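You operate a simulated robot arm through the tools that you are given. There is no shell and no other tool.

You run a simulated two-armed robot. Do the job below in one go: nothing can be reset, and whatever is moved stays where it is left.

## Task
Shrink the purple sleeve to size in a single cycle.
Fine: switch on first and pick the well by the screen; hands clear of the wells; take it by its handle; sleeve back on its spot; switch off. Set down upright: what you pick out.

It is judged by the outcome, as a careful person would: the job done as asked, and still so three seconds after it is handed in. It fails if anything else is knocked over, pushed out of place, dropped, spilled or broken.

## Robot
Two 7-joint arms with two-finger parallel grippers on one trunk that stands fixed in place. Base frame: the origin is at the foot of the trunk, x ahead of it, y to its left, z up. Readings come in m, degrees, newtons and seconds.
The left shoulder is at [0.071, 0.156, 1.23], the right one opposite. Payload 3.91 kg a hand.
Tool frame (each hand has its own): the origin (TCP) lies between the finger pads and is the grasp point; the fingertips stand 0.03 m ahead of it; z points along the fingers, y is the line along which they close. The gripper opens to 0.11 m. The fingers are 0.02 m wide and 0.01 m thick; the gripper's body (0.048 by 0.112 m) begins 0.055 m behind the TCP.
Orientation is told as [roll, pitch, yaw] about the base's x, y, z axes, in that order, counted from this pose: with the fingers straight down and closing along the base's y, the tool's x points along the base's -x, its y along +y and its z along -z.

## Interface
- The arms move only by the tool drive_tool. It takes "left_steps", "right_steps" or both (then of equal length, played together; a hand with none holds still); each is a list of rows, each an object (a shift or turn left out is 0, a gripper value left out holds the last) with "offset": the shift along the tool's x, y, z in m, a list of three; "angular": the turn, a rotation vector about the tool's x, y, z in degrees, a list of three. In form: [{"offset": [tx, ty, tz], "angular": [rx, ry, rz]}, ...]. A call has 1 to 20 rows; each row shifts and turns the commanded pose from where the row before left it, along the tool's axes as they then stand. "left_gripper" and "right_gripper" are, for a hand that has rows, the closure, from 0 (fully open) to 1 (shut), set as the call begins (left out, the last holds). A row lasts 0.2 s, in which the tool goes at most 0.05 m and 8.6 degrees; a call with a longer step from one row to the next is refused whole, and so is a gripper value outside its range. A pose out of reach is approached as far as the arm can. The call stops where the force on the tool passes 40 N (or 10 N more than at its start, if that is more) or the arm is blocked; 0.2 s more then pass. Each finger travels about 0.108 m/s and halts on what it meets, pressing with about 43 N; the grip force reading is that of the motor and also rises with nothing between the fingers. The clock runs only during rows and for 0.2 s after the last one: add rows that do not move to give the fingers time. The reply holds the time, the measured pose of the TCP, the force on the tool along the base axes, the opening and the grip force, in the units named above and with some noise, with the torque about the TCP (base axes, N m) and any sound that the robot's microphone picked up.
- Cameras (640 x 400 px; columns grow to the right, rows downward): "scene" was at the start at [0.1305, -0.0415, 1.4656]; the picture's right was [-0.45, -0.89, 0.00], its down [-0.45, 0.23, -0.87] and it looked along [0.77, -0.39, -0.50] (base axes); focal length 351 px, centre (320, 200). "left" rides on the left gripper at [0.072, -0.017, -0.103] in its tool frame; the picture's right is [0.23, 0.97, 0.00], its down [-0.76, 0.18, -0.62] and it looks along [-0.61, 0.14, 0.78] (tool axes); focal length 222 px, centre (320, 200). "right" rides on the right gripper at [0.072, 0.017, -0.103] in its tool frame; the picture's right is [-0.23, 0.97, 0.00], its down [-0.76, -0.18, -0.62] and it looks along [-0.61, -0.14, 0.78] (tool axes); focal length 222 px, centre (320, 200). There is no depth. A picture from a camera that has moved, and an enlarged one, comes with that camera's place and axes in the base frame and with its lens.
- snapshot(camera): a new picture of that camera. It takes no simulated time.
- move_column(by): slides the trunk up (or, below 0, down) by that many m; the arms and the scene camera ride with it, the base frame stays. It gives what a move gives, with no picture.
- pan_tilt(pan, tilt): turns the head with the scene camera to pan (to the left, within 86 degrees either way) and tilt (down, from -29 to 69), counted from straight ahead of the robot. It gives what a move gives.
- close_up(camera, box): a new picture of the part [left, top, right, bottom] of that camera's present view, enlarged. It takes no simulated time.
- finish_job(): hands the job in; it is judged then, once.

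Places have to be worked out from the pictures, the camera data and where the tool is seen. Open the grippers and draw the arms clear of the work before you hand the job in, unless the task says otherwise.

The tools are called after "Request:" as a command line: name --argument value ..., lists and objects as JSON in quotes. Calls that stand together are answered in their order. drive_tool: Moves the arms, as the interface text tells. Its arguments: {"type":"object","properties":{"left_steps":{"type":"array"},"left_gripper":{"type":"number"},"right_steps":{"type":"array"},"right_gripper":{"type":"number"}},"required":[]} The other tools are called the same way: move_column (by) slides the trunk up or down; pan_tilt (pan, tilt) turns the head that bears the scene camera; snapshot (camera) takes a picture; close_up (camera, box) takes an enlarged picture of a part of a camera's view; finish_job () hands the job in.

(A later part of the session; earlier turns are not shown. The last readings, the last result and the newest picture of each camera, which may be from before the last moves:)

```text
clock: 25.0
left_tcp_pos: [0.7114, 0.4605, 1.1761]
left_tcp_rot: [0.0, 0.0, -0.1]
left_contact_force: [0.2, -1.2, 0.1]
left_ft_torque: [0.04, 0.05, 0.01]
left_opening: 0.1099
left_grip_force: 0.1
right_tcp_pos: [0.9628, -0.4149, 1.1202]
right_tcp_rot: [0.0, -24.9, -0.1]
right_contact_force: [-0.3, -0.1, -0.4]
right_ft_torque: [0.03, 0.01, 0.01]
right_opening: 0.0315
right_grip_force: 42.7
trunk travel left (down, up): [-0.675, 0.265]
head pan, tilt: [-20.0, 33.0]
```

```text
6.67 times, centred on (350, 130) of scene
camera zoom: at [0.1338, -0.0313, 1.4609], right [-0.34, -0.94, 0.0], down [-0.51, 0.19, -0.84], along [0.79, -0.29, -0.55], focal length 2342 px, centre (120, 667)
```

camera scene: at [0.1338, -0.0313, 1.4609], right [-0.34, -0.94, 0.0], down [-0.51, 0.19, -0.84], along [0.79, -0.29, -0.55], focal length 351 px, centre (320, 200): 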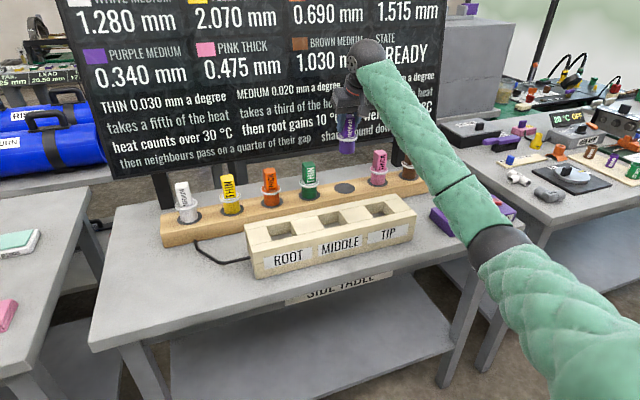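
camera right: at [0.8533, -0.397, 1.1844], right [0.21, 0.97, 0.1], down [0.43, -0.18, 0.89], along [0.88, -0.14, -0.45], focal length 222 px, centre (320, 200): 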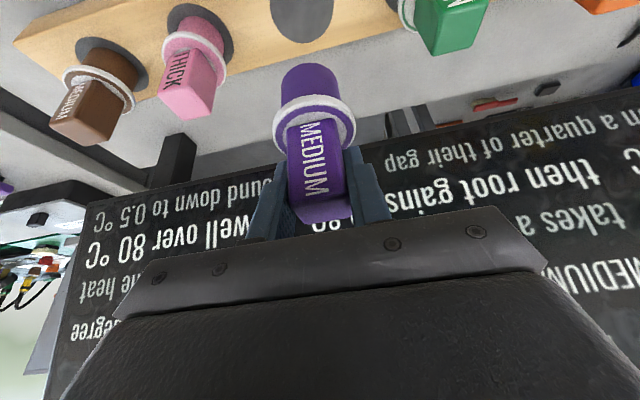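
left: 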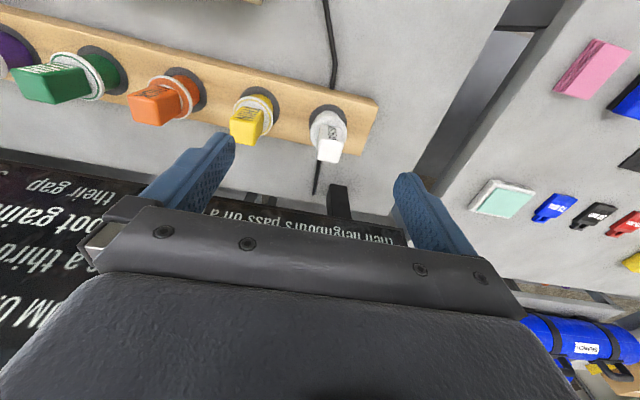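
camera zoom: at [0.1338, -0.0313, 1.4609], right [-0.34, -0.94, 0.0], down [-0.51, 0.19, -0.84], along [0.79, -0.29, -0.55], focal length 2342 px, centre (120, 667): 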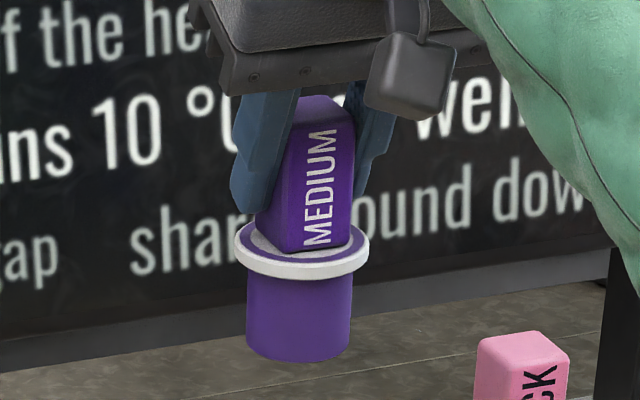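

Corners put the ROOT opening at x 0.754–0.812, y -0.140 to -0.200, so the centre is [0.783, -0.170]. I carry the sleeve back first, then sideways over the well, staying at this height.

Request:
drive_tool --right_steps '[{"offset": [0.0321, 0, -0.015]}, {"offset": [0.0321, 0, -0.015]}, {"offset": [0.0321, 0, -0.015]}, {"offset": [0.0321, 0, -0.015]}, {"offset": [0.032, 0, -0.0148]}, {"offset": [0, 0.0347, 0]}, {"offset": [0, 0.0347, 0]}, {"offset": [0, 0.0347, 0]}, {"offset": [0, 0.0347, 0]}, {"offset": [0, 0.0347, 0]}, {"offset": [0, 0.0347, 0]}, {"offset": [0, 0.0348, 0]}, {"offset": [0, 0, 0]}, {"offset": [0, 0, 0]}]'

Request:
snapshot --camera "right"

Request:
close_up --camera "scene" --box '[200, 140, 360, 280]'

Request:
snapshot --camera "left"

```text
clock: 28.0
left_tcp_pos: [0.711, 0.4621, 1.1745]
left_tcp_rot: [0.0, 0.0, 0.1]
left_contact_force: [1.0, 0.1, -0.2]
left_ft_torque: [-0.02, -0.01, -0.03]
left_opening: 0.1101
left_grip_force: 0.2
right_tcp_pos: [0.7859, -0.1648, 1.1203]
right_tcp_rot: [0.0, -24.9, 0.1]
right_contact_force: [0.2, 1.2, -1.1]
right_ft_torque: [0.0, 0.03, 0.0]
right_opening: 0.0313
right_grip_force: 42.8
trunk travel left (down, up): [-0.675, 0.265]
head pan, tilt: [-20.0, 33.0]
```

```text
taken
camera right: at [0.6761, -0.1482, 1.1837], right [0.21, 0.97, 0.1], down [0.43, -0.18, 0.89], along [0.88, -0.14, -0.45], focal length 222 px, centre (320, 200)
```

right: 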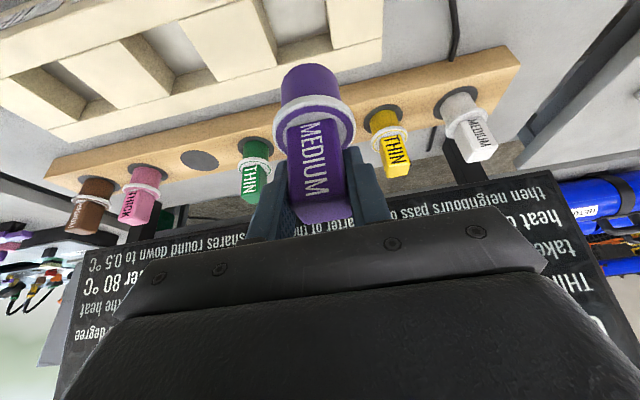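

```text
2.86 times, centred on (280, 210) of scene
camera zoom: at [0.1337, -0.0302, 1.461], right [-0.34, -0.94, 0.0], down [-0.51, 0.19, -0.84], along [0.79, -0.29, -0.55], focal length 1004 px, centre (434, 171)
```

zoom: 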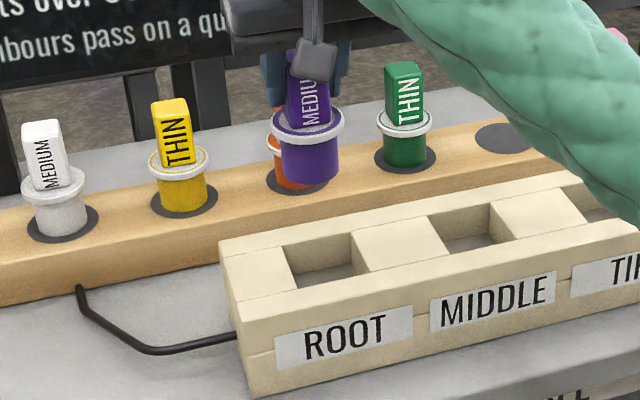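

```text
taken
camera left: at [0.6394, 0.4447, 1.278], right [-0.23, 0.97, 0.0], down [0.76, 0.18, 0.62], along [0.61, 0.14, -0.78], focal length 222 px, centre (320, 200)
```

left: 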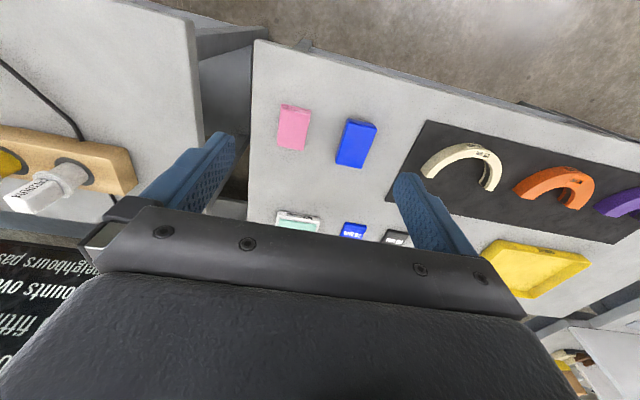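

Measured y reads -0.165 against my planned -0.170, so I take still readings to average out the noise.

Request:
drive_tool --right_steps '[{"offset": [0, 0, 0]}]'

Request:
drive_tool --right_steps '[{"offset": [0, 0, 0]}]'

Request:
drive_tool --right_steps '[{"offset": [0, 0, 0]}]'

Request:
close_up --camera "right" --box '[200, 0, 400, 125]'

```text
clock: 28.4
left_tcp_pos: [0.7101, 0.4611, 1.1753]
left_tcp_rot: [0.0, 0.0, 0.0]
left_contact_force: [0.1, 0.4, 0.7]
left_ft_torque: [0.02, 0.02, -0.03]
left_opening: 0.1102
left_grip_force: 0.1
right_tcp_pos: [0.7865, -0.1656, 1.1205]
right_tcp_rot: [0.0, -25.1, 0.0]
right_contact_force: [1.0, 0.1, -0.7]
right_ft_torque: [-0.03, 0.0, 0.02]
right_opening: 0.0312
right_grip_force: 42.7
trunk travel left (down, up): [-0.675, 0.265]
head pan, tilt: [-20.0, 33.0]
```

```text
clock: 28.8
left_tcp_pos: [0.7116, 0.4619, 1.1762]
left_tcp_rot: [0.0, -0.1, 0.0]
left_contact_force: [0.2, -0.2, 0.2]
left_ft_torque: [0.01, -0.02, 0.0]
left_opening: 0.1099
left_grip_force: 0.1
right_tcp_pos: [0.7862, -0.1662, 1.1205]
right_tcp_rot: [0.0, -24.9, -0.1]
right_contact_force: [0.3, -0.6, -1.3]
right_ft_torque: [-0.02, -0.03, 0.02]
right_opening: 0.0312
right_grip_force: 42.9
trunk travel left (down, up): [-0.675, 0.265]
head pan, tilt: [-20.0, 33.0]
```

```text
clock: 29.2
left_tcp_pos: [0.7101, 0.4612, 1.1766]
left_tcp_rot: [0.0, 0.0, -0.1]
left_contact_force: [0.4, 0.5, 0.5]
left_ft_torque: [-0.02, 0.01, -0.03]
left_opening: 0.1101
left_grip_force: 0.1
right_tcp_pos: [0.7864, -0.1674, 1.1198]
right_tcp_rot: [0.0, -25.0, 0.0]
right_contact_force: [-0.6, -0.6, -1.1]
right_ft_torque: [0.01, 0.01, 0.03]
right_opening: 0.0312
right_grip_force: 42.4
trunk travel left (down, up): [-0.675, 0.265]
head pan, tilt: [-20.0, 33.0]
```

```text
3.20 times, centred on (300, 62) of right
camera zoom: at [0.6759, -0.1491, 1.1837], right [0.21, 0.97, 0.1], down [0.43, -0.18, 0.89], along [0.88, -0.14, -0.45], focal length 711 px, centre (384, 640)
```

zoom: 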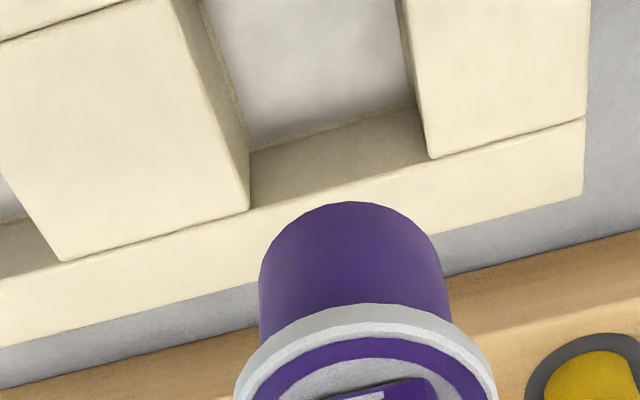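

The well centre comes out again at y -0.170, and the true tool position averages [0.786, -0.166], so I shift 4 mm to the right and lower most of the way.

Request:
drive_tool --right_steps '[{"offset": [0, -0.0042, 0]}, {"offset": [0.0106, 0, 0.0227]}, {"offset": [0.0106, 0, 0.0227]}, {"offset": [0.0074, 0, 0.0159]}, {"offset": [0, 0, 0]}, {"offset": [0, 0, 0]}]'

Request:
close_up --camera "right" --box '[200, 0, 440, 150]'

Request:
close_up --camera "scene" --box '[200, 140, 360, 280]'

```text
clock: 30.6
left_tcp_pos: [0.7119, 0.462, 1.1754]
left_tcp_rot: [0.0, -0.1, 0.1]
left_contact_force: [-0.6, -0.3, 0.0]
left_ft_torque: [-0.01, -0.01, 0.01]
left_opening: 0.1101
left_grip_force: 0.1
right_tcp_pos: [0.7856, -0.1717, 1.0526]
right_tcp_rot: [0.0, -25.0, 0.1]
right_contact_force: [-0.4, -0.7, -0.5]
right_ft_torque: [0.02, 0.01, -0.02]
right_opening: 0.0314
right_grip_force: 43.4
trunk travel left (down, up): [-0.675, 0.265]
head pan, tilt: [-20.0, 33.0]
```

```text
2.67 times, centred on (320, 75) of right
camera zoom: at [0.6751, -0.1539, 1.1159], right [0.21, 0.97, 0.1], down [0.43, -0.18, 0.89], along [0.88, -0.14, -0.45], focal length 592 px, centre (320, 533)
```

zoom: 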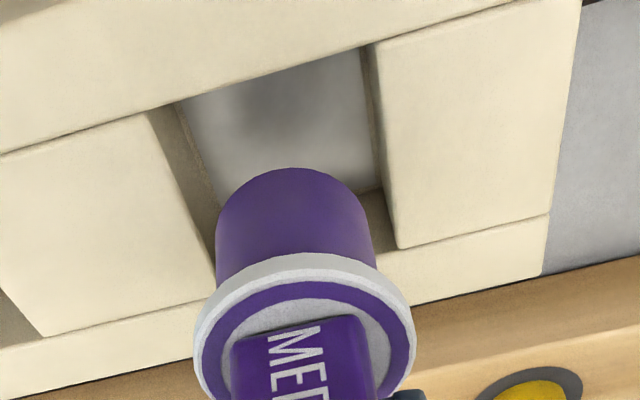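

```text
2.86 times, centred on (280, 210) of scene
camera zoom: at [0.1335, -0.0309, 1.461], right [-0.34, -0.94, 0.0], down [-0.51, 0.19, -0.84], along [0.79, -0.29, -0.55], focal length 1004 px, centre (434, 171)
```

zoom: 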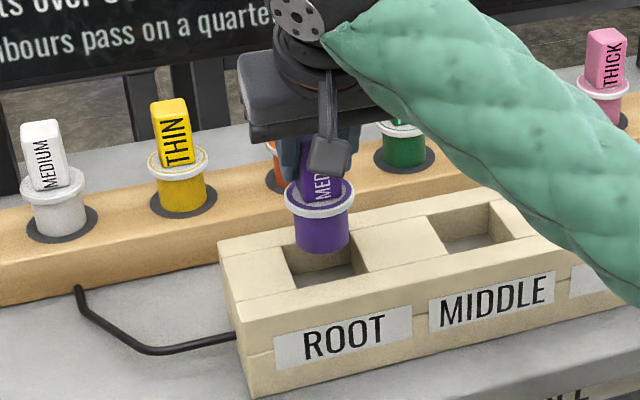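

The sleeve axis now measures [0.785, -0.170] against a well centre of [0.783, -0.170], so it is well centred. I lower it further into the well.

Request:
drive_tool --right_steps '[{"offset": [0.0074, 0, 0.0159]}, {"offset": [0.0074, 0, 0.0159]}, {"offset": [0.0021, 0, 0.0045]}, {"offset": [0.0017, 0, 0.0036]}, {"offset": [0, 0, 0]}]'

Request:
close_up --camera "scene" --box '[220, 160, 340, 260]'

Request:
close_up --camera "right" --box '[200, 0, 440, 150]'

```text
clock: 31.8
left_tcp_pos: [0.7108, 0.4609, 1.1749]
left_tcp_rot: [0.0, -0.1, 0.0]
left_contact_force: [-0.5, 0.2, 0.4]
left_ft_torque: [0.01, 0.03, 0.0]
left_opening: 0.1101
left_grip_force: 0.1
right_tcp_pos: [0.7851, -0.1718, 1.008]
right_tcp_rot: [0.0, -25.0, 0.0]
right_contact_force: [-0.3, 0.5, -1.2]
right_ft_torque: [0.03, -0.02, -0.03]
right_opening: 0.0313
right_grip_force: 43.1
trunk travel left (down, up): [-0.675, 0.265]
head pan, tilt: [-20.0, 33.0]
```

```text
4.00 times, centred on (280, 210) of scene
camera zoom: at [0.1334, -0.0307, 1.461], right [-0.34, -0.94, 0.0], down [-0.51, 0.19, -0.84], along [0.79, -0.29, -0.55], focal length 1405 px, centre (480, 160)
```

zoom: 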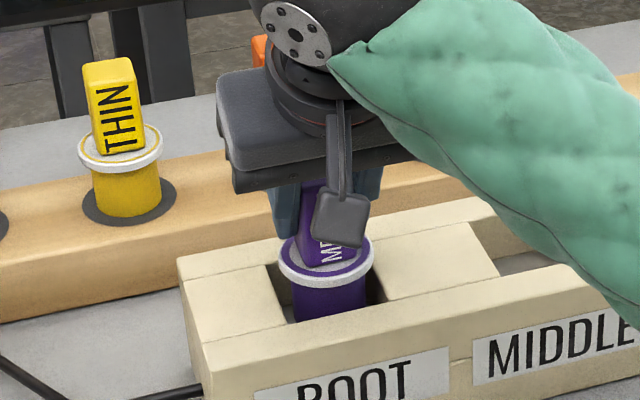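

```text
2.67 times, centred on (320, 75) of right
camera zoom: at [0.675, -0.1551, 1.0717], right [0.21, 0.97, 0.1], down [0.43, -0.18, 0.89], along [0.88, -0.14, -0.45], focal length 592 px, centre (320, 533)
```

zoom: 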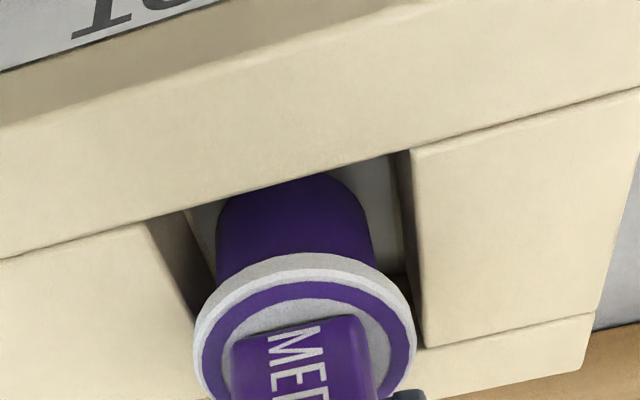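

It is inside the well without contact. I lower in 2 mm steps and watch the force for the floor.

Request:
drive_tool --right_steps '[{"offset": [0.00085, 0, 0.0018]}, {"offset": [0.00085, 0, 0.0018]}, {"offset": [0.00085, 0, 0.0018]}, {"offset": [0, 0, 0]}]'

```text
clock: 32.8
left_tcp_pos: [0.7112, 0.4597, 1.1762]
left_tcp_rot: [0.1, 0.1, -0.1]
left_contact_force: [0.1, -0.4, 1.1]
left_ft_torque: [-0.03, 0.02, -0.03]
left_opening: 0.1099
left_grip_force: 0.0
right_tcp_pos: [0.7852, -0.1727, 1.0033]
right_tcp_rot: [-0.1, -25.0, 0.0]
right_contact_force: [1.2, 0.2, -1.5]
right_ft_torque: [0.01, 0.0, 0.04]
right_opening: 0.0315
right_grip_force: 43.1
trunk travel left (down, up): [-0.675, 0.265]
head pan, tilt: [-20.0, 33.0]
```

No floor contact yet (z about 1.002). I continue another few millimetres in 1 mm steps.

Request:
drive_tool --right_steps '[{"offset": [0.00042, 0, 0.0009]}, {"offset": [0.00042, 0, 0.0009]}, {"offset": [0, 0, 0]}]'

Request:
drive_tool --right_steps '[{"offset": [0.00042, 0, 0.0009]}, {"offset": [0, 0, 0]}]'

Request:
close_up --camera "right" --box '[200, 0, 440, 150]'

Request:
close_up --camera "scene" --box '[220, 160, 340, 260]'

```text
clock: 33.6
left_tcp_pos: [0.7133, 0.4619, 1.1749]
left_tcp_rot: [0.0, -0.1, 0.1]
left_contact_force: [0.4, 0.2, -0.3]
left_ft_torque: [0.03, -0.04, 0.0]
left_opening: 0.1099
left_grip_force: 0.1
right_tcp_pos: [0.7851, -0.1726, 0.9999]
right_tcp_rot: [0.1, -25.0, 0.0]
right_contact_force: [0.3, -0.9, -1.1]
right_ft_torque: [0.0, -0.02, 0.02]
right_opening: 0.0311
right_grip_force: 42.8
trunk travel left (down, up): [-0.675, 0.265]
head pan, tilt: [-20.0, 33.0]
```

```text
clock: 34.2
left_tcp_pos: [0.7115, 0.461, 1.1758]
left_tcp_rot: [0.1, 0.0, 0.1]
left_contact_force: [0.0, 0.1, -0.2]
left_ft_torque: [0.01, -0.02, -0.02]
left_opening: 0.1096
left_grip_force: 0.0
right_tcp_pos: [0.784, -0.1719, 0.9995]
right_tcp_rot: [-0.1, -25.0, 0.1]
right_contact_force: [0.7, 0.2, -1.4]
right_ft_torque: [0.01, -0.01, -0.01]
right_opening: 0.0313
right_grip_force: 43.1
trunk travel left (down, up): [-0.675, 0.265]
head pan, tilt: [-20.0, 33.0]
```

```text
2.67 times, centred on (320, 75) of right
camera zoom: at [0.6745, -0.1559, 1.0631], right [0.21, 0.97, 0.1], down [0.43, -0.18, 0.89], along [0.88, -0.14, -0.45], focal length 592 px, centre (320, 533)
```

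zoom: 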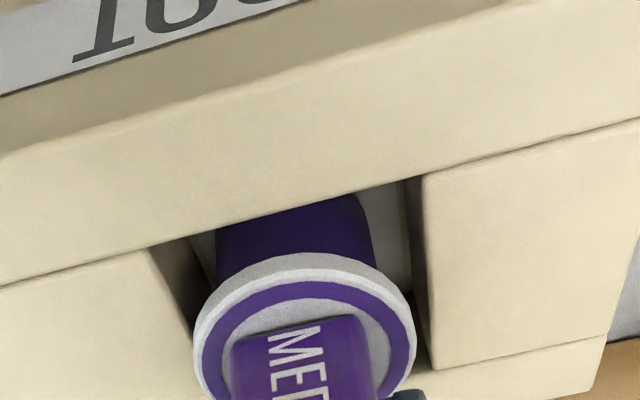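

```text
4.00 times, centred on (280, 210) of scene
camera zoom: at [0.1335, -0.0308, 1.461], right [-0.34, -0.94, 0.0], down [-0.51, 0.19, -0.84], along [0.79, -0.29, -0.55], focal length 1405 px, centre (480, 160)
```

zoom: 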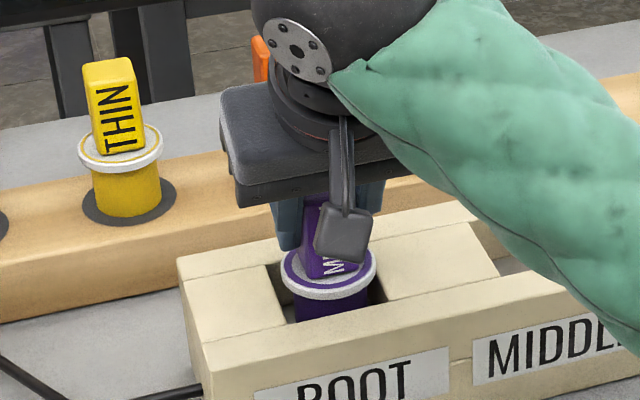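

Still free, force unchanged at about -1.3 N. I keep going down 1 mm at a time.

Request:
drive_tool --right_steps '[{"offset": [0.00042, 0, 0.0009]}, {"offset": [0, 0, 0]}]'

Request:
drive_tool --right_steps '[{"offset": [0.00042, 0, 0.0009]}, {"offset": [0, 0, 0]}]'

Request:
drive_tool --right_steps '[{"offset": [0.00042, 0, 0.0009]}, {"offset": [0, 0, 0]}]'

```text
clock: 34.8
left_tcp_pos: [0.7114, 0.4606, 1.1761]
left_tcp_rot: [0.1, 0.0, 0.0]
left_contact_force: [0.2, -0.7, 0.5]
left_ft_torque: [0.0, -0.02, -0.03]
left_opening: 0.1101
left_grip_force: 0.1
right_tcp_pos: [0.7844, -0.1738, 0.9988]
right_tcp_rot: [0.0, -25.0, 0.1]
right_contact_force: [1.4, 0.4, 5.6]
right_ft_torque: [0.02, -0.11, -0.01]
right_opening: 0.0314
right_grip_force: 42.8
trunk travel left (down, up): [-0.675, 0.265]
head pan, tilt: [-20.0, 33.0]
```

```text
clock: 35.4
left_tcp_pos: [0.7115, 0.461, 1.1744]
left_tcp_rot: [0.0, 0.0, 0.0]
left_contact_force: [0.5, -0.1, 0.0]
left_ft_torque: [-0.03, 0.01, -0.01]
left_opening: 0.1099
left_grip_force: 0.1
right_tcp_pos: [0.7847, -0.1733, 0.9977]
right_tcp_rot: [0.0, -25.1, -0.1]
right_contact_force: [3.2, -3.8, 15.0]
right_ft_torque: [-0.2, -0.22, 0.02]
right_opening: 0.0312
right_grip_force: 43.5
trunk travel left (down, up): [-0.675, 0.265]
head pan, tilt: [-20.0, 33.0]
```

```text
clock: 36.0
left_tcp_pos: [0.7089, 0.4615, 1.1765]
left_tcp_rot: [0.0, -0.1, 0.1]
left_contact_force: [0.1, -0.1, -0.4]
left_ft_torque: [0.0, 0.01, 0.01]
left_opening: 0.1099
left_grip_force: 0.1
right_tcp_pos: [0.7847, -0.172, 0.9988]
right_tcp_rot: [0.0, -25.1, 0.1]
right_contact_force: [2.4, -0.9, 26.5]
right_ft_torque: [-0.07, -0.05, 0.06]
right_opening: 0.0313
right_grip_force: 43.3
trunk travel left (down, up): [-0.675, 0.265]
head pan, tilt: [-20.0, 33.0]
```

Floor reached at z about 0.998 (force rose to 26 N). I ease up 2 mm and then open the fingers part way.

Request:
drive_tool --right_steps '[{"offset": [-0.0009, 0, -0.002]}, {"offset": [0, 0, 0]}]'

Request:
drive_tool --right_steps '[{"offset": [0, 0, 0]}, {"offset": [0, 0, 0]}, {"offset": [0, 0, 0]}, {"offset": [0, 0, 0]}]' --right_gripper 0.36

Request:
snapshot --camera "right"

Request:
close_up --camera "scene" --box '[220, 160, 340, 260]'

```text
clock: 36.6
left_tcp_pos: [0.7098, 0.4612, 1.1757]
left_tcp_rot: [-0.1, -0.1, 0.1]
left_contact_force: [0.3, 0.3, -0.6]
left_ft_torque: [0.02, 0.0, 0.0]
left_opening: 0.1098
left_grip_force: 0.1
right_tcp_pos: [0.7844, -0.174, 0.999]
right_tcp_rot: [0.0, -25.0, 0.0]
right_contact_force: [-1.3, 1.4, 14.6]
right_ft_torque: [0.19, 0.04, 0.02]
right_opening: 0.0315
right_grip_force: 42.9
trunk travel left (down, up): [-0.675, 0.265]
head pan, tilt: [-20.0, 33.0]
```

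```text
clock: 37.6
left_tcp_pos: [0.7113, 0.4613, 1.1774]
left_tcp_rot: [0.0, -0.1, 0.0]
left_contact_force: [-0.7, -1.0, -0.3]
left_ft_torque: [0.01, -0.05, 0.03]
left_opening: 0.11
left_grip_force: 0.1
right_tcp_pos: [0.7853, -0.1738, 0.9984]
right_tcp_rot: [0.1, -25.0, 0.0]
right_contact_force: [0.0, 0.5, 0.1]
right_ft_torque: [-0.01, 0.02, 0.03]
right_opening: 0.0703
right_grip_force: 0.1
trunk travel left (down, up): [-0.675, 0.265]
head pan, tilt: [-20.0, 33.0]
```

```text
taken
camera right: at [0.6751, -0.1563, 1.0619], right [0.21, 0.97, 0.1], down [0.43, -0.18, 0.89], along [0.88, -0.14, -0.45], focal length 222 px, centre (320, 200)
```

right: 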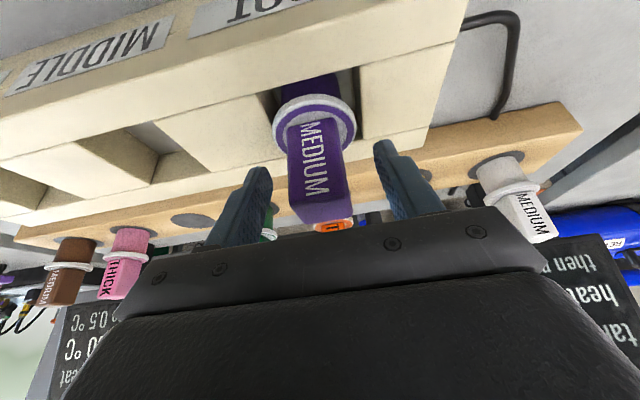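

```text
4.00 times, centred on (280, 210) of scene
camera zoom: at [0.1332, -0.0308, 1.461], right [-0.34, -0.94, 0.0], down [-0.51, 0.19, -0.84], along [0.79, -0.29, -0.54], focal length 1405 px, centre (480, 160)
```

zoom: 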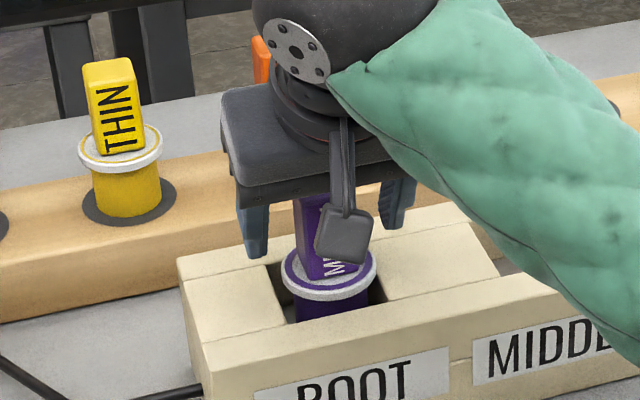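

The sleeve stands upright in the ROOT well, fingers open around it. I lift the hand straight up clear of the handle.

Request:
drive_tool --right_steps '[{"offset": [-0.0042, 0, -0.0091]}, {"offset": [-0.0085, 0, -0.0181]}, {"offset": [-0.0127, 0, -0.0272]}, {"offset": [-0.0127, 0, -0.0272]}, {"offset": [-0.0127, 0, -0.0272]}, {"offset": [-0.0127, 0, -0.0272]}, {"offset": [0, 0, 0]}]'

Request:
snapshot --camera "right"

Request:
snapshot --camera "scene"

```text
clock: 39.2
left_tcp_pos: [0.7123, 0.461, 1.176]
left_tcp_rot: [0.1, 0.0, 0.0]
left_contact_force: [-0.1, -0.7, 0.4]
left_ft_torque: [-0.02, 0.01, 0.0]
left_opening: 0.11
left_grip_force: 0.1
right_tcp_pos: [0.7857, -0.1728, 1.1503]
right_tcp_rot: [0.0, -25.0, 0.0]
right_contact_force: [0.0, 0.1, 0.0]
right_ft_torque: [-0.01, -0.02, -0.03]
right_opening: 0.0705
right_grip_force: 0.1
trunk travel left (down, up): [-0.675, 0.265]
head pan, tilt: [-20.0, 33.0]
```

```text
taken
camera right: at [0.6755, -0.1551, 1.2139], right [0.21, 0.97, 0.1], down [0.43, -0.18, 0.89], along [0.88, -0.14, -0.45], focal length 222 px, centre (320, 200)
```

right: 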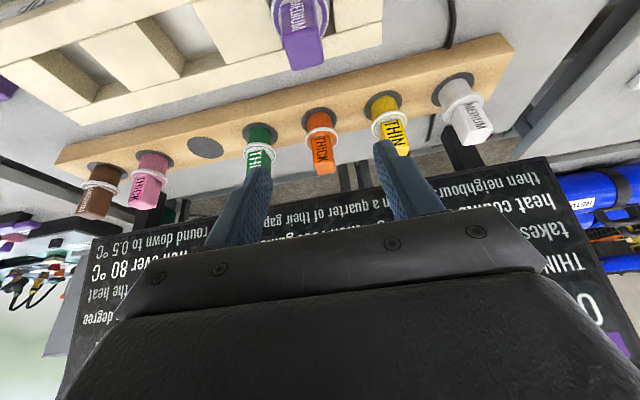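

```text
taken
camera scene: at [0.1338, -0.0309, 1.4609], right [-0.34, -0.94, 0.0], down [-0.51, 0.19, -0.84], along [0.79, -0.29, -0.55], focal length 351 px, centre (320, 200)
```

scene: 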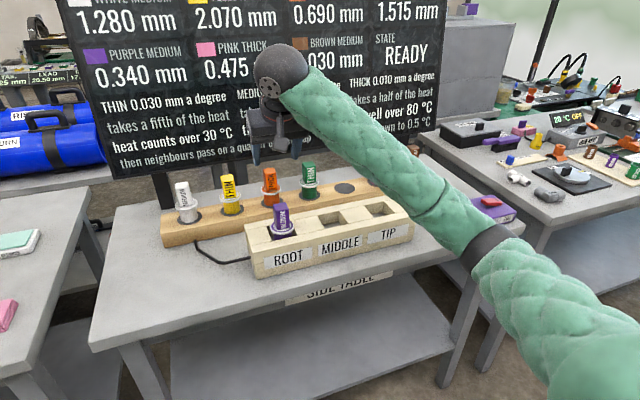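

The sleeve stands in ROOT. I shut the gripper and move the hand right, away from the wells, to over the WARM button.

Request:
drive_tool --right_steps '[{"offset": [0.0027, -0.0415, -0.0012]}, {"offset": [0.0027, -0.0415, -0.0012]}, {"offset": [0.0027, -0.0415, -0.0012]}, {"offset": [0.0027, -0.0415, -0.0012]}, {"offset": [0.0027, -0.0415, -0.0012]}, {"offset": [0.0027, -0.0415, -0.0012]}, {"offset": [0.0027, -0.0415, -0.0012]}, {"offset": [0.0027, -0.0415, -0.0012]}, {"offset": [0.0027, -0.0415, -0.0012]}, {"offset": [0.0027, -0.0415, -0.0012]}, {"offset": [0.0027, -0.0415, -0.0012]}, {"offset": [0.0027, -0.0415, -0.0012]}, {"offset": [0.0127, 0, 0.0272]}, {"offset": [0.0127, 0, 0.0272]}, {"offset": [0.0127, 0, 0.0272]}, {"offset": [0, 0, 0]}]' --right_gripper 1

Request:
snapshot --camera "right"

Request:
pan_tilt --pan -26 --tilt 25

Request:
snapshot --camera "scene"

```text
clock: 42.6
left_tcp_pos: [0.7112, 0.4617, 1.1767]
left_tcp_rot: [0.0, 0.0, -0.1]
left_contact_force: [1.2, -0.4, 0.1]
left_ft_torque: [-0.01, -0.01, 0.0]
left_opening: 0.1098
left_grip_force: 0.1
right_tcp_pos: [0.7475, -0.6723, 1.0596]
right_tcp_rot: [0.1, -25.1, 0.0]
right_contact_force: [0.4, 0.1, 0.5]
right_ft_torque: [0.0, 0.01, 0.0]
right_opening: 0.0
right_grip_force: 38.4
trunk travel left (down, up): [-0.675, 0.265]
head pan, tilt: [-20.0, 33.0]
```

```text
taken
camera right: at [0.6377, -0.655, 1.123], right [0.21, 0.97, 0.1], down [0.43, -0.18, 0.89], along [0.88, -0.14, -0.45], focal length 222 px, centre (320, 200)
```

right: 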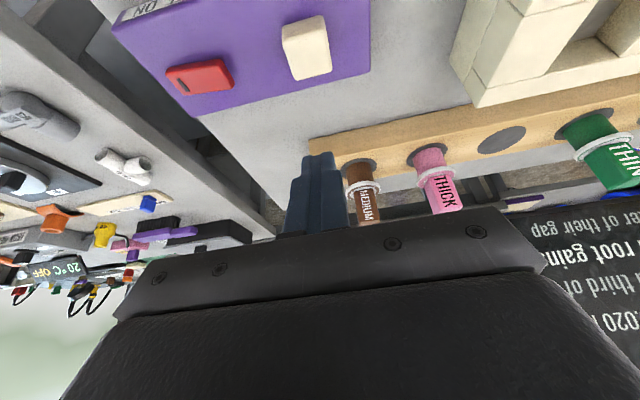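

```text
clock: 43.3
left_tcp_pos: [0.7105, 0.4613, 1.1753]
left_tcp_rot: [0.0, 0.0, 0.0]
left_contact_force: [-1.0, -0.2, -0.9]
left_ft_torque: [0.0, 0.0, -0.02]
left_opening: 0.11
left_grip_force: 0.0
right_tcp_pos: [0.7484, -0.6715, 1.0598]
right_tcp_rot: [0.0, -25.0, 0.0]
right_contact_force: [-0.3, -0.2, -0.4]
right_ft_torque: [0.03, 0.0, 0.01]
right_opening: 0.0001
right_grip_force: 38.0
trunk travel left (down, up): [-0.675, 0.265]
head pan, tilt: [-26.0, 25.0]
```

```text
taken
camera scene: at [0.1324, -0.0411, 1.4736], right [-0.44, -0.9, 0.0], down [-0.38, 0.19, -0.91], along [0.81, -0.4, -0.42], focal length 351 px, centre (320, 200)
```

scene: 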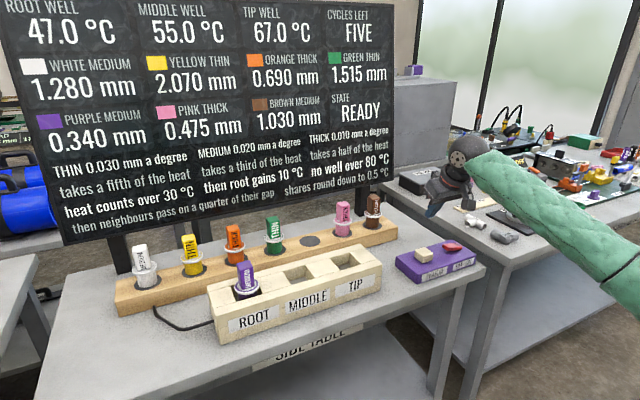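

The board still shows ROOT 47.0 °C, READY, five cycles left, and the sleeve stands alone in ROOT. The button top is at about [0.753, -0.670, 0.916]; I descend close to it.

Request:
drive_tool --right_steps '[{"offset": [0.0113, 0.0018, 0.0278]}, {"offset": [0.0127, 0, 0.0272]}, {"offset": [0.0127, 0, 0.0272]}, {"offset": [0.0042, 0, 0.0091]}, {"offset": [0, 0, 0]}]'

Request:
close_up --camera "scene" --box '[370, 180, 500, 290]'

Request:
snapshot --camera "right"

```text
clock: 44.5
left_tcp_pos: [0.7113, 0.4605, 1.1763]
left_tcp_rot: [-0.1, 0.0, 0.0]
left_contact_force: [0.2, 0.6, 0.4]
left_ft_torque: [-0.02, 0.02, 0.03]
left_opening: 0.11
left_grip_force: 0.0
right_tcp_pos: [0.7504, -0.6685, 0.9577]
right_tcp_rot: [0.1, -25.0, -0.1]
right_contact_force: [-0.2, -0.4, 0.4]
right_ft_torque: [0.02, 0.02, 0.01]
right_opening: 0.0
right_grip_force: 37.9
trunk travel left (down, up): [-0.675, 0.265]
head pan, tilt: [-26.0, 25.0]
```

```text
3.64 times, centred on (435, 235) of scene
camera zoom: at [0.1323, -0.041, 1.4737], right [-0.44, -0.9, 0.0], down [-0.38, 0.19, -0.91], along [0.81, -0.4, -0.42], focal length 1277 px, centre (-98, 73)
```

zoom: 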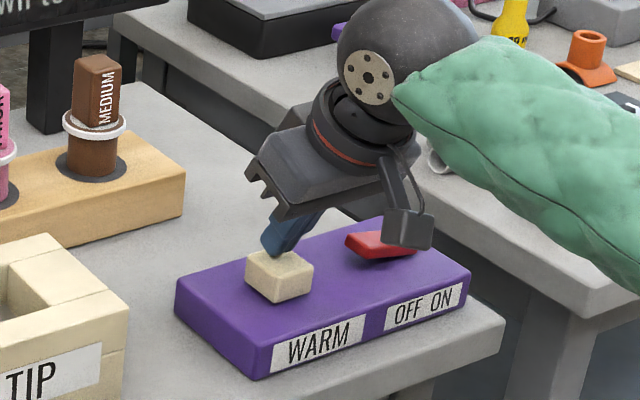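

```text
taken
camera right: at [0.6405, -0.6524, 1.0216], right [0.21, 0.97, 0.1], down [0.43, -0.18, 0.89], along [0.88, -0.14, -0.45], focal length 222 px, centre (320, 200)
```

right: 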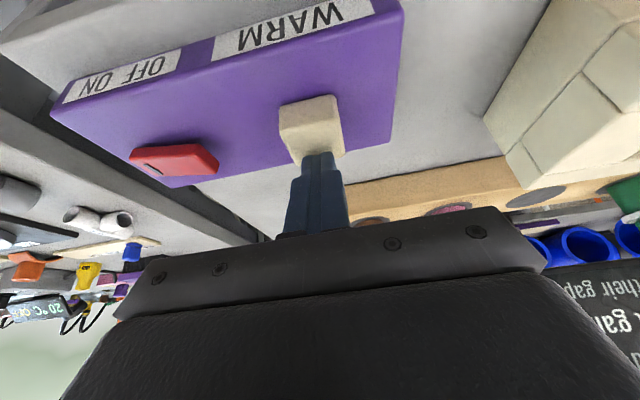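

The fingertip hangs about 1 cm above the middle of the cream button. I press down in small steps, once only.

Request:
drive_tool --right_steps '[{"offset": [0.0017, 0, 0.0036]}, {"offset": [0.0017, 0, 0.0036]}, {"offset": [0.00127, 0, 0.0027]}, {"offset": [0.00127, 0, 0.0027]}, {"offset": [0, 0, 0]}]'

Request:
snapshot --camera "scene"

```text
clock: 45.7
left_tcp_pos: [0.7105, 0.4607, 1.1759]
left_tcp_rot: [0.0, 0.0, -0.1]
left_contact_force: [-0.5, -0.8, -0.3]
left_ft_torque: [0.01, 0.01, -0.02]
left_opening: 0.1098
left_grip_force: 0.1
right_tcp_pos: [0.7511, -0.6686, 0.9472]
right_tcp_rot: [-0.1, -25.2, -0.1]
right_contact_force: [5.2, -4.5, 19.5]
right_ft_torque: [-0.16, -0.29, -0.01]
right_opening: 0.0
right_grip_force: 37.6
trunk travel left (down, up): [-0.675, 0.265]
head pan, tilt: [-26.0, 25.0]
heard: click
```

```text
taken
camera scene: at [0.1312, -0.04, 1.4741], right [-0.44, -0.9, 0.0], down [-0.38, 0.18, -0.91], along [0.81, -0.4, -0.42], focal length 351 px, centre (320, 200)
```

scene: 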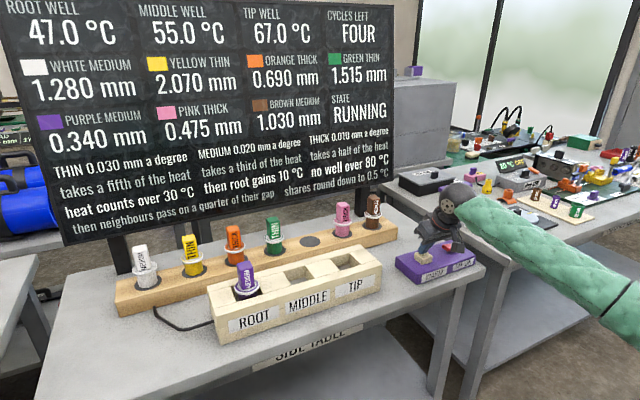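

A click was heard; the board shows RUNNING and four cycles left. I lift off the button straight up and stay clear of the wells while it runs.

Request:
drive_tool --right_steps '[{"offset": [-0.0085, 0, -0.0181]}, {"offset": [-0.0085, 0, -0.0181]}, {"offset": [-0.0127, 0, -0.0272]}, {"offset": [-0.0127, 0, -0.0272]}, {"offset": [-0.0085, 0, -0.0181]}, {"offset": [0, 0, 0]}, {"offset": [0, 0, 0]}]'

Request:
snapshot --camera "scene"

```text
clock: 47.3
left_tcp_pos: [0.711, 0.461, 1.1755]
left_tcp_rot: [0.0, -0.1, 0.0]
left_contact_force: [-0.5, -0.5, -0.1]
left_ft_torque: [0.02, 0.03, -0.03]
left_opening: 0.1099
left_grip_force: 0.0
right_tcp_pos: [0.7491, -0.6694, 1.0636]
right_tcp_rot: [0.0, -25.0, 0.0]
right_contact_force: [-0.1, -0.6, 0.3]
right_ft_torque: [0.01, -0.02, -0.02]
right_opening: 0.0
right_grip_force: 38.0
trunk travel left (down, up): [-0.675, 0.265]
head pan, tilt: [-26.0, 25.0]
```

```text
taken
camera scene: at [0.1323, -0.0408, 1.4737], right [-0.44, -0.9, 0.0], down [-0.38, 0.19, -0.91], along [0.81, -0.4, -0.42], focal length 351 px, centre (320, 200)
```

scene: 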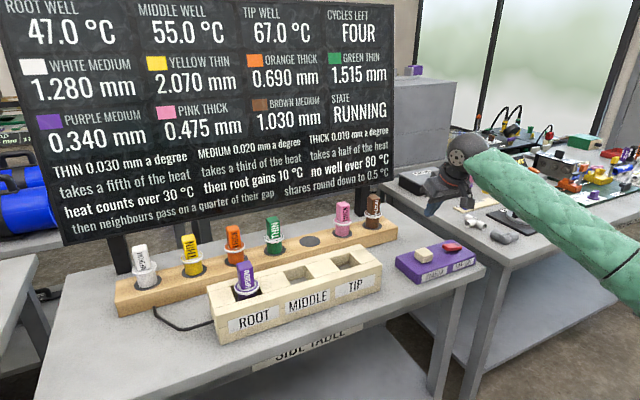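

Still RUNNING; I wait with the hands still, away from the wells.

Request:
drive_tool --right_steps '[{"offset": [0, 0, 0]}, {"offset": [0, 0, 0]}, {"offset": [0, 0, 0]}, {"offset": [0, 0, 0]}, {"offset": [0, 0, 0]}, {"offset": [0, 0, 0]}, {"offset": [0, 0, 0]}, {"offset": [0, 0, 0]}, {"offset": [0, 0, 0]}, {"offset": [0, 0, 0]}, {"offset": [0, 0, 0]}, {"offset": [0, 0, 0]}, {"offset": [0, 0, 0]}, {"offset": [0, 0, 0]}, {"offset": [0, 0, 0]}]'

Request:
snapshot --camera "scene"

```text
clock: 50.5
left_tcp_pos: [0.711, 0.4598, 1.1759]
left_tcp_rot: [0.0, 0.1, 0.0]
left_contact_force: [0.1, -0.3, 0.3]
left_ft_torque: [0.01, 0.02, -0.03]
left_opening: 0.1102
left_grip_force: 0.0
right_tcp_pos: [0.7495, -0.6698, 1.063]
right_tcp_rot: [0.0, -25.0, -0.1]
right_contact_force: [-0.1, 0.2, 0.2]
right_ft_torque: [-0.05, 0.0, 0.02]
right_opening: 0.0
right_grip_force: 37.6
trunk travel left (down, up): [-0.675, 0.265]
head pan, tilt: [-26.0, 25.0]
```

```text
taken
camera scene: at [0.1324, -0.041, 1.4737], right [-0.44, -0.9, 0.0], down [-0.38, 0.19, -0.91], along [0.81, -0.4, -0.42], focal length 351 px, centre (320, 200)
```

scene: 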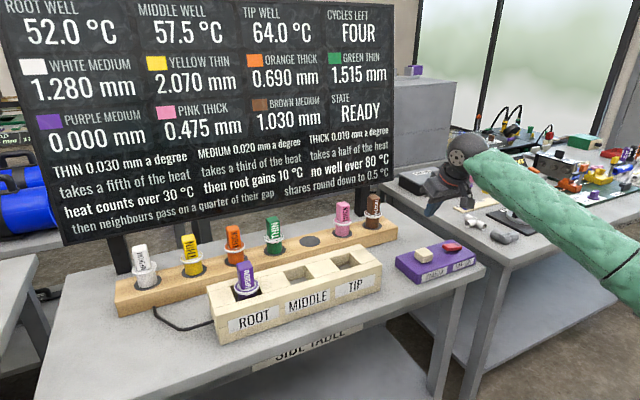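

Purple now reads 0.000 mm, state READY: the sleeve is to size after one cycle. I open the fingers part way and go back above the ROOT well along the same path.

Request:
drive_tool --right_steps '[{"offset": [-0.0123, 0, -0.0263]}, {"offset": [-0.0123, 0, -0.0263]}, {"offset": [-0.0123, 0, -0.0263]}, {"offset": [-0.0027, 0.0414, 0.00126]}, {"offset": [-0.0027, 0.0414, 0.00126]}, {"offset": [-0.0027, 0.0414, 0.00126]}, {"offset": [-0.0027, 0.0414, 0.00126]}, {"offset": [-0.0027, 0.0414, 0.00126]}, {"offset": [-0.0027, 0.0414, 0.00126]}, {"offset": [-0.0027, 0.0414, 0.00126]}, {"offset": [-0.0027, 0.0414, 0.00126]}, {"offset": [-0.0027, 0.0414, 0.00126]}, {"offset": [-0.0027, 0.0414, 0.00126]}, {"offset": [-0.0027, 0.0414, 0.00126]}, {"offset": [-0.0027, 0.0414, 0.00126]}, {"offset": [0, 0, 0]}, {"offset": [0, 0, 0]}]' --right_gripper 0.36

Request:
drive_tool --right_steps '[{"offset": [0, 0, 0]}]'

Request:
snapshot --camera "right"

Request:
close_up --camera "scene" --box '[170, 190, 350, 330]'

```text
clock: 54.1
left_tcp_pos: [0.7104, 0.4613, 1.1755]
left_tcp_rot: [0.0, -0.1, -0.1]
left_contact_force: [0.7, -0.6, 0.5]
left_ft_torque: [0.02, 0.0, 0.0]
left_opening: 0.1102
left_grip_force: 0.1
right_tcp_pos: [0.7841, -0.1689, 1.1506]
right_tcp_rot: [0.0, -25.0, 0.0]
right_contact_force: [-0.5, -0.7, -0.9]
right_ft_torque: [-0.02, 0.0, 0.03]
right_opening: 0.0702
right_grip_force: 0.1
trunk travel left (down, up): [-0.675, 0.265]
head pan, tilt: [-26.0, 25.0]
```

```text
clock: 54.5
left_tcp_pos: [0.7119, 0.4606, 1.1757]
left_tcp_rot: [-0.1, 0.0, 0.0]
left_contact_force: [0.0, -0.6, 0.3]
left_ft_torque: [0.0, -0.01, -0.01]
left_opening: 0.1101
left_grip_force: 0.2
right_tcp_pos: [0.7849, -0.1702, 1.1494]
right_tcp_rot: [0.0, -25.0, 0.0]
right_contact_force: [0.0, -0.6, 1.0]
right_ft_torque: [0.05, 0.0, -0.01]
right_opening: 0.0705
right_grip_force: 0.1
trunk travel left (down, up): [-0.675, 0.265]
head pan, tilt: [-26.0, 25.0]
```

```text
taken
camera right: at [0.6743, -0.1528, 1.2141], right [0.21, 0.97, 0.1], down [0.43, -0.18, 0.89], along [0.88, -0.14, -0.45], focal length 222 px, centre (320, 200)
```

right: 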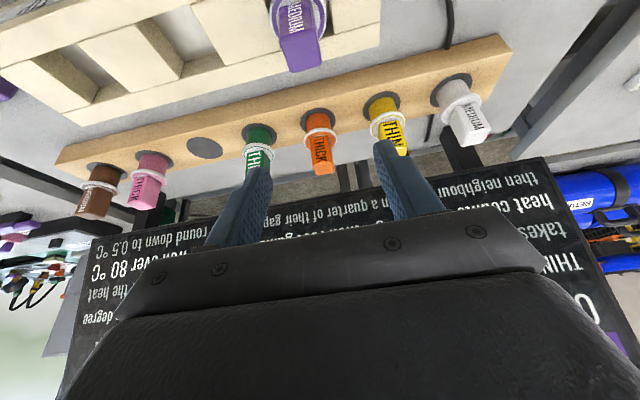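

```text
2.86 times, centred on (260, 260) of scene
camera zoom: at [0.1325, -0.0408, 1.4737], right [-0.44, -0.9, 0.0], down [-0.38, 0.19, -0.91], along [0.81, -0.4, -0.42], focal length 1004 px, centre (491, 29)
```

zoom: 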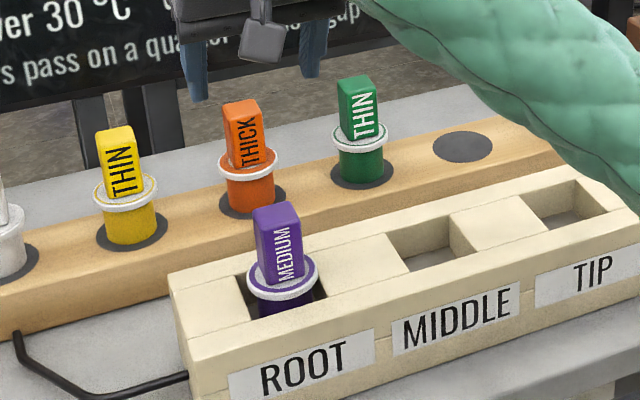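

The hand is about 3 mm left of where I released the sleeve, so I correct that and descend around the handle to the same height.

Request:
drive_tool --right_steps '[{"offset": [0, -0.003, 0]}, {"offset": [0.0127, 0, 0.0272]}, {"offset": [0.0127, 0, 0.0272]}, {"offset": [0.0127, 0, 0.0272]}, {"offset": [0.0127, 0, 0.0272]}, {"offset": [0.0085, 0, 0.0181]}, {"offset": [0.0042, 0, 0.0091]}, {"offset": [0, 0, 0]}]'

Request:
snapshot --camera "right"

Request:
close_up --camera "scene" --box '[170, 190, 350, 330]'

```text
clock: 56.3
left_tcp_pos: [0.7116, 0.4611, 1.1765]
left_tcp_rot: [0.0, 0.0, 0.0]
left_contact_force: [-0.1, 1.1, -0.2]
left_ft_torque: [-0.01, -0.02, 0.02]
left_opening: 0.1099
left_grip_force: 0.1
right_tcp_pos: [0.788, -0.1734, 1.0002]
right_tcp_rot: [-0.1, -25.0, 0.0]
right_contact_force: [-0.3, -1.2, 0.3]
right_ft_torque: [0.02, 0.03, 0.0]
right_opening: 0.0702
right_grip_force: 0.1
trunk travel left (down, up): [-0.675, 0.265]
head pan, tilt: [-26.0, 25.0]
```

```text
taken
camera right: at [0.6774, -0.158, 1.0636], right [0.21, 0.97, 0.1], down [0.43, -0.18, 0.89], along [0.88, -0.14, -0.45], focal length 222 px, centre (320, 200)
```

right: 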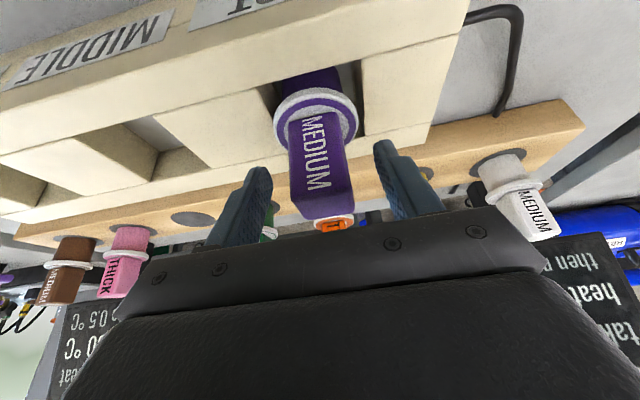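

```text
2.86 times, centred on (260, 260) of scene
camera zoom: at [0.1324, -0.0407, 1.4737], right [-0.44, -0.9, 0.0], down [-0.38, 0.19, -0.91], along [0.81, -0.4, -0.42], focal length 1004 px, centre (491, 29)
```

zoom: 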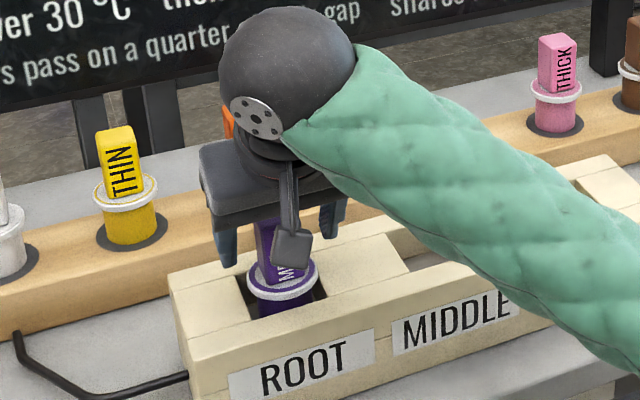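

The handle sits between the pads. I nudge 2 mm back in x to match the earlier grip, then close on the handle.

Request:
drive_tool --right_steps '[{"offset": [0.0018, 0.001, -0.0008]}, {"offset": [0, 0, 0]}]'

Request:
drive_tool --right_steps '[{"offset": [0, 0, 0]}, {"offset": [0, 0, 0]}, {"offset": [0, 0, 0]}, {"offset": [0, 0, 0]}, {"offset": [0, 0, 0]}]' --right_gripper 1

Request:
drive_tool --right_steps '[{"offset": [0, 0, 0]}]'

Request:
close_up --camera "right" --box '[200, 50, 440, 200]'

```text
clock: 56.9
left_tcp_pos: [0.712, 0.4615, 1.1736]
left_tcp_rot: [0.0, 0.0, 0.0]
left_contact_force: [0.4, -0.1, 0.5]
left_ft_torque: [0.02, 0.02, 0.02]
left_opening: 0.1103
left_grip_force: 0.1
right_tcp_pos: [0.7849, -0.1742, 0.9992]
right_tcp_rot: [0.0, -25.1, 0.0]
right_contact_force: [-0.7, 0.7, 0.0]
right_ft_torque: [-0.03, 0.0, -0.01]
right_opening: 0.0703
right_grip_force: 0.1
trunk travel left (down, up): [-0.675, 0.265]
head pan, tilt: [-26.0, 25.0]
```

```text
clock: 58.1
left_tcp_pos: [0.7112, 0.4622, 1.1749]
left_tcp_rot: [0.0, 0.0, 0.0]
left_contact_force: [0.1, 0.5, 0.1]
left_ft_torque: [0.0, 0.0, 0.0]
left_opening: 0.1099
left_grip_force: 0.0
right_tcp_pos: [0.7858, -0.1739, 0.9997]
right_tcp_rot: [0.0, -25.1, 0.0]
right_contact_force: [0.2, 0.6, -0.4]
right_ft_torque: [0.01, -0.01, -0.02]
right_opening: 0.031
right_grip_force: 42.4
trunk travel left (down, up): [-0.675, 0.265]
head pan, tilt: [-26.0, 25.0]
```

```text
clock: 58.5
left_tcp_pos: [0.7111, 0.4606, 1.1751]
left_tcp_rot: [0.0, -0.1, 0.0]
left_contact_force: [0.0, 0.4, -0.3]
left_ft_torque: [0.02, -0.02, 0.0]
left_opening: 0.1103
left_grip_force: 0.1
right_tcp_pos: [0.7854, -0.1732, 0.999]
right_tcp_rot: [0.1, -25.0, 0.0]
right_contact_force: [-0.6, 0.3, -0.1]
right_ft_torque: [0.02, -0.05, 0.01]
right_opening: 0.0313
right_grip_force: 43.5
trunk travel left (down, up): [-0.675, 0.265]
head pan, tilt: [-26.0, 25.0]
```

```text
2.67 times, centred on (320, 125) of right
camera zoom: at [0.6749, -0.1569, 1.0632], right [0.21, 0.97, 0.1], down [0.43, -0.18, 0.89], along [0.88, -0.14, -0.45], focal length 592 px, centre (320, 400)
```

zoom: 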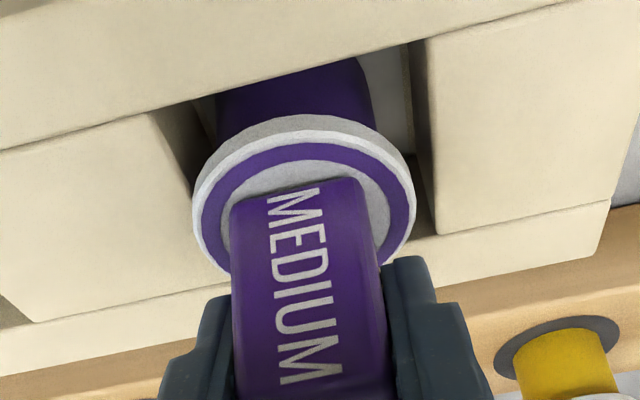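

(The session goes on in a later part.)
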